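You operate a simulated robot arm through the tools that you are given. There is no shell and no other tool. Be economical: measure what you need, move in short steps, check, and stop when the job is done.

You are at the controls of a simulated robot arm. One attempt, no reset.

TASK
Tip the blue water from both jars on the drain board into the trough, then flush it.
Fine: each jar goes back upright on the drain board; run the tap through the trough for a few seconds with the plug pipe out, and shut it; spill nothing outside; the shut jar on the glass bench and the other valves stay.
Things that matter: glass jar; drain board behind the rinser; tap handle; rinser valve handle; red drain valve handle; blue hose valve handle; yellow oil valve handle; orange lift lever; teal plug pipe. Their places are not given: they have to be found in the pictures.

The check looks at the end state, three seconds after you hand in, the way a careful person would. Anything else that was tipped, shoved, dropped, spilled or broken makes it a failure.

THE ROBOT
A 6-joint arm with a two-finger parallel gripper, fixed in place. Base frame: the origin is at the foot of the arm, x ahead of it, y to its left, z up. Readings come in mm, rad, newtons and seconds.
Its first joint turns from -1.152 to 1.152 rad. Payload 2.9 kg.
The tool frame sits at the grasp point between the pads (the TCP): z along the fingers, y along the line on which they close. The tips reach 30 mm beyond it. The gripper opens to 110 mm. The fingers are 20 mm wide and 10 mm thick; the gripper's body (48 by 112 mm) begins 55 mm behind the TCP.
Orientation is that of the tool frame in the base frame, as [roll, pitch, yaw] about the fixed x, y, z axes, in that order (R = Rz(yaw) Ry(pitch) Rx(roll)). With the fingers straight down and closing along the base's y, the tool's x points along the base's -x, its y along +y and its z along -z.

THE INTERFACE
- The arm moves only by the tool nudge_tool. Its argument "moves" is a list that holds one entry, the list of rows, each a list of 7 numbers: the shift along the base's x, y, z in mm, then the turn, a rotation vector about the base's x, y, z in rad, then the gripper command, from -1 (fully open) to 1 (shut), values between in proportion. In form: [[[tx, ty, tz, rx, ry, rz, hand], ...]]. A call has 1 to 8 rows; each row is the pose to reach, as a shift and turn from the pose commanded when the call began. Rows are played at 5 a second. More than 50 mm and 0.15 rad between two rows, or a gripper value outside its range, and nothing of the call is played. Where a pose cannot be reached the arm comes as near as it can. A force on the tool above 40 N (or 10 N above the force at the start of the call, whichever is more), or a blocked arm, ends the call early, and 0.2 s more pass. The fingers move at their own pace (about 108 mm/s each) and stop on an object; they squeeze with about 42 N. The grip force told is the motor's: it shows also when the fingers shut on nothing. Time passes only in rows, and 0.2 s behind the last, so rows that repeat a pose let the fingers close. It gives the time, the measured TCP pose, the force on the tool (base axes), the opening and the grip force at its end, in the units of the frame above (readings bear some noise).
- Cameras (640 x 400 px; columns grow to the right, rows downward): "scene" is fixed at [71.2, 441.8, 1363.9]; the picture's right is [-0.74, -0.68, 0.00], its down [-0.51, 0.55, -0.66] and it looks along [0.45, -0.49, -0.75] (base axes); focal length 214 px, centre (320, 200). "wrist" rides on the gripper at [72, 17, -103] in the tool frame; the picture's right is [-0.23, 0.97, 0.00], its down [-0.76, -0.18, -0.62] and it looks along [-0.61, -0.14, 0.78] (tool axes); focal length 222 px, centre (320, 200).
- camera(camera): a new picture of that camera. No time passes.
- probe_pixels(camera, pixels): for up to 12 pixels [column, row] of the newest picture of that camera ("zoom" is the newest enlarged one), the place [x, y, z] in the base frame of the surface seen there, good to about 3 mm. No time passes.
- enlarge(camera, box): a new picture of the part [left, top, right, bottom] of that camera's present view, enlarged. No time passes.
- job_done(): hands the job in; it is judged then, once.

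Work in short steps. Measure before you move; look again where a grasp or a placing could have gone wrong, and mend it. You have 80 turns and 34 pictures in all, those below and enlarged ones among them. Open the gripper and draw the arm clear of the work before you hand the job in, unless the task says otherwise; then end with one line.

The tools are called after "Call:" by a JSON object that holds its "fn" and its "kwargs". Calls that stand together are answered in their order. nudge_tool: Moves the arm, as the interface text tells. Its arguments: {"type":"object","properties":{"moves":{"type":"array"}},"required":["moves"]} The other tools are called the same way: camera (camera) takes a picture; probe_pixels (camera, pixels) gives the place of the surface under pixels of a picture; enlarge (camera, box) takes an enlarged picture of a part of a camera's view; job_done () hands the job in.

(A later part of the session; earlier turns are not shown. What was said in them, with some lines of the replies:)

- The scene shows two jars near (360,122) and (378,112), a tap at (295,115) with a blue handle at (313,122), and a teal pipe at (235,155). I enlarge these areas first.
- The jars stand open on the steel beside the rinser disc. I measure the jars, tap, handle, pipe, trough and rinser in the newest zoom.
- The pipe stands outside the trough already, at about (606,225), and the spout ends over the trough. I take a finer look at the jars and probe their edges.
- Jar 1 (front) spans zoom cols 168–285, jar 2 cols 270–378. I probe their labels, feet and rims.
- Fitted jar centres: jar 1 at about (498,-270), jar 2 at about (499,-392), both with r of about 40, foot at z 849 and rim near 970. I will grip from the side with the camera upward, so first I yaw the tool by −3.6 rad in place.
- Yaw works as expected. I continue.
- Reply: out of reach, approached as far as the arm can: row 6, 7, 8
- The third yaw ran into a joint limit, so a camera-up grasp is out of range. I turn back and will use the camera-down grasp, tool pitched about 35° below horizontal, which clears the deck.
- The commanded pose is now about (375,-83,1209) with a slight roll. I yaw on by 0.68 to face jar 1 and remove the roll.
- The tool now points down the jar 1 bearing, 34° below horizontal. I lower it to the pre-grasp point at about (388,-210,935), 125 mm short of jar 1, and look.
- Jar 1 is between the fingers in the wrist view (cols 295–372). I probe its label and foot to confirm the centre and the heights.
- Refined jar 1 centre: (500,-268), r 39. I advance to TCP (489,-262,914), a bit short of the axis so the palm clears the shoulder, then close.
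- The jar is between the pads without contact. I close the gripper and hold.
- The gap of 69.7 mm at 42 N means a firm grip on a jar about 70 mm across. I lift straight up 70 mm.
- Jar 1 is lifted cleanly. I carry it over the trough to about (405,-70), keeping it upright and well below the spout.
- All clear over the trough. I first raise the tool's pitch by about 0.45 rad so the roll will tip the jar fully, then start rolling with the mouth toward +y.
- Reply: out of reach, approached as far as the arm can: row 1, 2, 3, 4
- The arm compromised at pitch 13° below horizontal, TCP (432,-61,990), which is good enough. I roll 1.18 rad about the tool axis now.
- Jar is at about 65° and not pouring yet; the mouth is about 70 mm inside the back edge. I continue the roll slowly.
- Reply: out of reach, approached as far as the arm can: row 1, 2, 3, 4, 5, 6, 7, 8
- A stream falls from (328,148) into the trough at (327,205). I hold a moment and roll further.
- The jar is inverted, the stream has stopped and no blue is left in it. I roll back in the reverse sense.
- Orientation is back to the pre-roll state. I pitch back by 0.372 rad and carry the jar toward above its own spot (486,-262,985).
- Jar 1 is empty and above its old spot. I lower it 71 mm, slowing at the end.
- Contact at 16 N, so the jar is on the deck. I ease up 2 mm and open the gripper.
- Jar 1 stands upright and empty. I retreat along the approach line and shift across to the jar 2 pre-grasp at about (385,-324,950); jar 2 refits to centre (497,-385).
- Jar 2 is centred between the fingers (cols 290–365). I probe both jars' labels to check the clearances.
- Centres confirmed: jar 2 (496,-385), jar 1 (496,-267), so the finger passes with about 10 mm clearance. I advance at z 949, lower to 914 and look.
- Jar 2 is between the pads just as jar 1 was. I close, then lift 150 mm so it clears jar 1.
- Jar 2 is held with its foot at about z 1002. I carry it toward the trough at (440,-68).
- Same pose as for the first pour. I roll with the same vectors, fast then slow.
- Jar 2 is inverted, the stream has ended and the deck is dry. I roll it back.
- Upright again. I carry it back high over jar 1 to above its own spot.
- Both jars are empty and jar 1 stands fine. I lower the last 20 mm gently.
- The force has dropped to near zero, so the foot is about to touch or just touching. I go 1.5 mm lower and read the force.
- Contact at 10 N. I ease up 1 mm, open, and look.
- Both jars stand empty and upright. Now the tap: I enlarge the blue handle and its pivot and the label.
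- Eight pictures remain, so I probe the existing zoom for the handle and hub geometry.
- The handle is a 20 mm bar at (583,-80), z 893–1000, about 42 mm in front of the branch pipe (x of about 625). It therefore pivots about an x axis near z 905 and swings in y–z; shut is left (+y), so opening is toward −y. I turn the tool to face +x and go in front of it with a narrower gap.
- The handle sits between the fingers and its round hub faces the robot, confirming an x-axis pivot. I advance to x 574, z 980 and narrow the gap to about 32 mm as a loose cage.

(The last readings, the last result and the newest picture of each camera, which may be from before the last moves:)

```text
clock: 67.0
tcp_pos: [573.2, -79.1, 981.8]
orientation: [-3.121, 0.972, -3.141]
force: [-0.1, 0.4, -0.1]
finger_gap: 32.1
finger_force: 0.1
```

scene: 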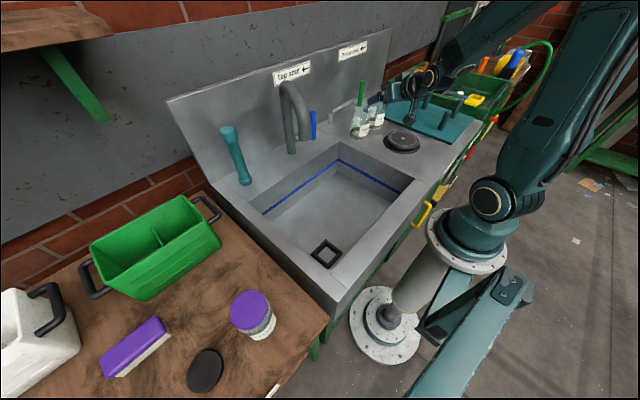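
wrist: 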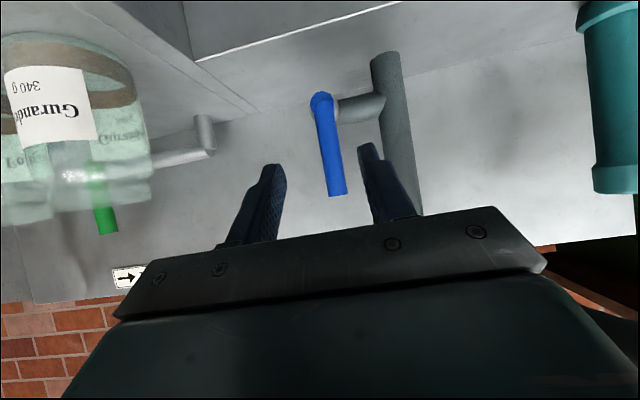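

The cage is around the bar with no contact. I swing it 0.7 rad toward −y about the pivot, turning the tool along.

Call:
{"fn": "nudge_tool", "kwargs": {"moves": [[[0, -10.6, -0.7, 0.14, 0, 0, 0.42], [0, -21, -3, 0.28, 0, 0, 0.42], [0, -31, -6.6, 0.42, 0, 0, 0.42], [0, -40.4, -11.6, 0.56, 0, 0, 0.42], [0, -49, -17.9, 0.7, 0, 0, 0.42]]]}}

Call:
{"fn": "camera", "kwargs": {"camera": "scene"}}

```text
clock: 68.2
tcp_pos: [572.9, -131.1, 964.6]
orientation: [2.18, 0.684, 2.386]
force: [-0.2, 1.0, 0.3]
finger_gap: 32.0
finger_force: 0.5
```

```text
6 pictures are left
```

scene: 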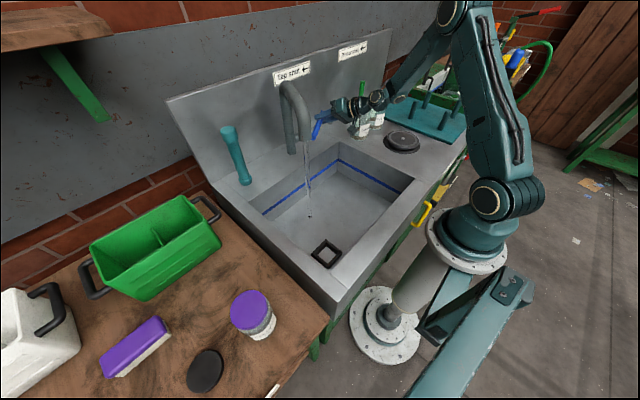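

Water runs from the spout at (307,150) into the trough. I let it run about 9 seconds, holding still.

Call:
{"fn": "nudge_tool", "kwargs": {"moves": [[[0, 0, 0, 0, 0, 0, 0.42], [0, 0, 0, 0, 0, 0, 0.42], [0, 0, 0, 0, 0, 0, 0.42], [0, 0, 0, 0, 0, 0, 0.42], [0, 0, 0, 0, 0, 0, 0.42], [0, 0, 0, 0, 0, 0, 0.42], [0, 0, 0, 0, 0, 0, 0.42], [0, 0, 0, 0, 0, 0, 0.42]]]}}

Call:
{"fn": "nudge_tool", "kwargs": {"moves": [[[0, 0, 0, 0, 0, 0, 0.42], [0, 0, 0, 0, 0, 0, 0.42], [0, 0, 0, 0, 0, 0, 0.42], [0, 0, 0, 0, 0, 0, 0.42], [0, 0, 0, 0, 0, 0, 0.42], [0, 0, 0, 0, 0, 0, 0.42], [0, 0, 0, 0, 0, 0, 0.42], [0, 0, 0, 0, 0, 0, 0.42]]]}}

Call:
{"fn": "nudge_tool", "kwargs": {"moves": [[[0, 0, 0, 0, 0, 0, 0.42], [0, 0, 0, 0, 0, 0, 0.42], [0, 0, 0, 0, 0, 0, 0.42], [0, 0, 0, 0, 0, 0, 0.42], [0, 0, 0, 0, 0, 0, 0.42], [0, 0, 0, 0, 0, 0, 0.42], [0, 0, 0, 0, 0, 0, 0.42], [0, 0, 0, 0, 0, 0, 0.42]]]}}

Call:
{"fn": "nudge_tool", "kwargs": {"moves": [[[0, 0, 0, 0, 0, 0, 0.42], [0, 0, 0, 0, 0, 0, 0.42], [0, 0, 0, 0, 0, 0, 0.42], [0, 0, 0, 0, 0, 0, 0.42], [0, 0, 0, 0, 0, 0, 0.42], [0, 0, 0, 0, 0, 0, 0.42], [0, 0, 0, 0, 0, 0, 0.42], [0, 0, 0, 0, 0, 0, 0.42]]]}}

Call:
{"fn": "enlarge", "kwargs": {"camera": "scene", "box": [230, 100, 430, 290]}}

```text
clock: 70.0
tcp_pos: [573.1, -130.9, 964.6]
orientation: [2.183, 0.685, 2.387]
force: [0.7, 0.3, -0.6]
finger_gap: 31.9
finger_force: 0.1
```

```text
clock: 71.8
tcp_pos: [572.8, -130.3, 964.3]
orientation: [2.181, 0.685, 2.386]
force: [0.2, 0.7, 0.1]
finger_gap: 31.8
finger_force: 0.0
```

```text
clock: 73.6
tcp_pos: [573.0, -129.9, 964.1]
orientation: [2.18, 0.686, 2.386]
force: [-0.2, 0.3, -0.8]
finger_gap: 31.9
finger_force: 0.0
```

```text
clock: 75.4
tcp_pos: [572.6, -129.4, 964.5]
orientation: [2.182, 0.684, 2.385]
force: [0.6, -0.2, -0.6]
finger_gap: 31.9
finger_force: 0.1
```

```text
2.11 times, centred on (330, 195) of scene
```

zoom: 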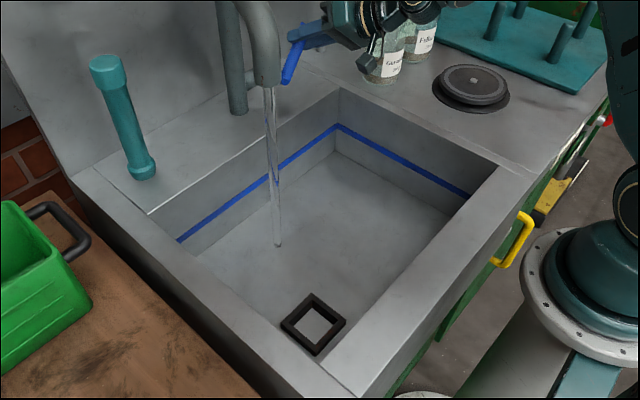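

Clear water runs, and the trough is clean and draining. I swing the handle back toward +y to vertical, plus about 6 mm for the cage slack.

Call:
{"fn": "nudge_tool", "kwargs": {"moves": [[[0, 8.6, 6.3, -0.14, 0, 0, 0.42], [0, 18, 11.3, -0.28, 0, 0, 0.42], [0, 28, 14.9, -0.42, 0, 0, 0.42], [0, 38.4, 17.2, -0.56, 0, 0, 0.42], [0, 49, 17.9, -0.7, 0, 0, 0.42], [0, 53, 17.9, -0.7, 0, 0, 0.42], [0, 56, 17.9, -0.7, 0, 0, 0.42]]]}}

Call:
{"fn": "enlarge", "kwargs": {"camera": "scene", "box": [260, 70, 390, 220]}}

```text
clock: 77.0
tcp_pos: [572.5, -73.9, 981.8]
orientation: [-3.119, 0.971, -3.139]
force: [0.7, -3.0, 1.1]
finger_gap: 34.4
finger_force: 2.3
```

```text
2.67 times, centred on (325, 145) of scene
```

zoom: 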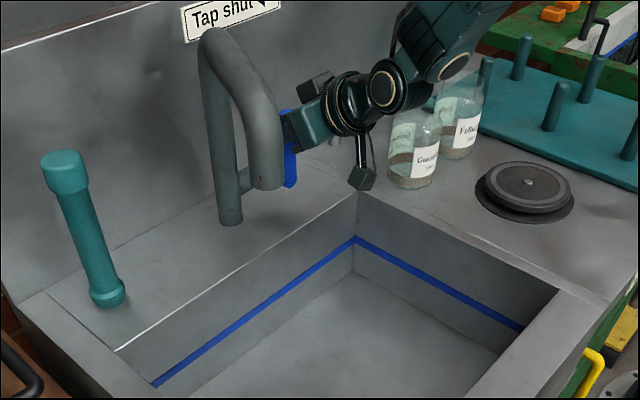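

The flow has stopped and the handle presses back (−3 N, gap 34), so it is at its stop. I push 3 mm more to be sure, recentre, open and withdraw straight back.

Call:
{"fn": "nudge_tool", "kwargs": {"moves": [[[0, 2, 0, 0, 0, 0, 0.42], [0, 4, 0, 0, 0, 0, 0.42], [0, 4, 0, 0, 0, 0, 0.42]]]}}

Call:
{"fn": "nudge_tool", "kwargs": {"moves": [[[0, -5, 0, 0, 0, 0, 0.42], [0, -10, 0, 0, 0, 0, 0.09], [0, -10, 0, 0, 0, 0, 0.09], [-40, -10, 0, 0, 0, 0, 0.09], [-80, -10, 3, 0, 0, 0, 0.09], [-120, -10, 10, 0, 0, 0, 0], [-150, -10, 45, 0, 0, 0, -0.4], [-170, -10, 90, 0, 0, 0, -1]]]}}

Call:
{"fn": "nudge_tool", "kwargs": {"moves": [[[0, 0, 40, 0, 0, 0, -1], [-20, 0, 80, 0, 0, 0, -1], [-30, 0, 110, 0, 0, 0, -1], [-30, 0, 110, 0, 0, 0, -1]]]}}

Call:
{"fn": "camera", "kwargs": {"camera": "scene"}}

Call:
{"fn": "enlarge", "kwargs": {"camera": "scene", "box": [220, 60, 460, 210]}}

```text
clock: 77.8
tcp_pos: [573.1, -70.8, 981.0]
orientation: [-3.119, 0.971, -3.141]
force: [-0.1, -15.5, 0.5]
finger_gap: 39.6
finger_force: 7.7
```

```text
clock: 79.6
tcp_pos: [404.9, -79.6, 1071.2]
orientation: [-3.122, 0.97, -3.141]
force: [0.3, -1.0, 0.3]
finger_gap: 109.7
finger_force: 0.0
```

```text
clock: 80.6
tcp_pos: [373.6, -78.7, 1178.9]
orientation: [-3.122, 0.97, -3.141]
force: [-1.1, 0.3, 0.4]
finger_gap: 109.7
finger_force: 0.1
```

```text
3 pictures are left
```

scene: 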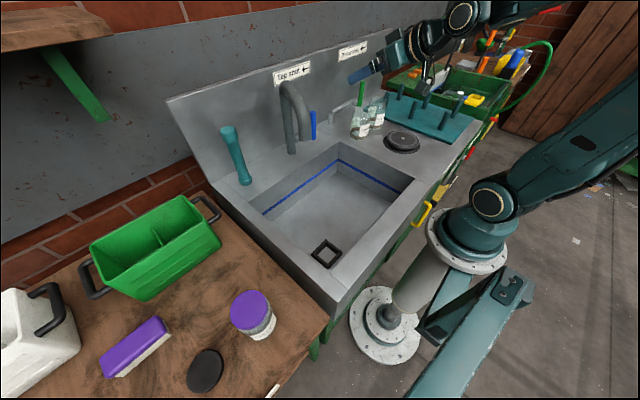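

```text
2.67 times, centred on (340, 135) of scene
```

zoom: 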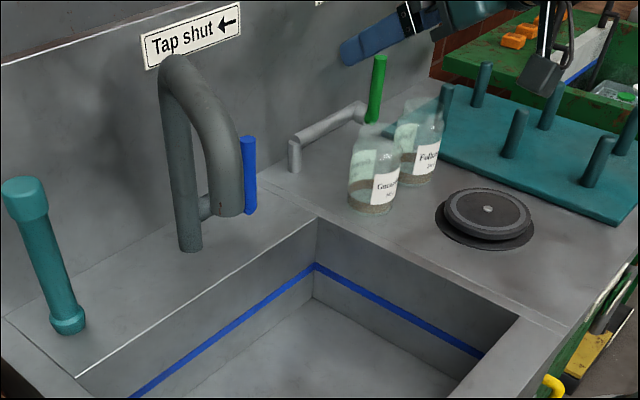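

The tap handle is vertical again with no flow, the trough is clear, both jars stand empty and upright, and the arm is clear with the gripper open. I hand in.

Call:
{"fn": "job_done", "kwargs": {}}

```text
The job is handed in.
```

I emptied both jars into the trough and put them back upright on the drain board. I then ran the tap through the open drain for about 9 seconds and shut it; I saw no spills, and the shut jar and the other valves were not touched.
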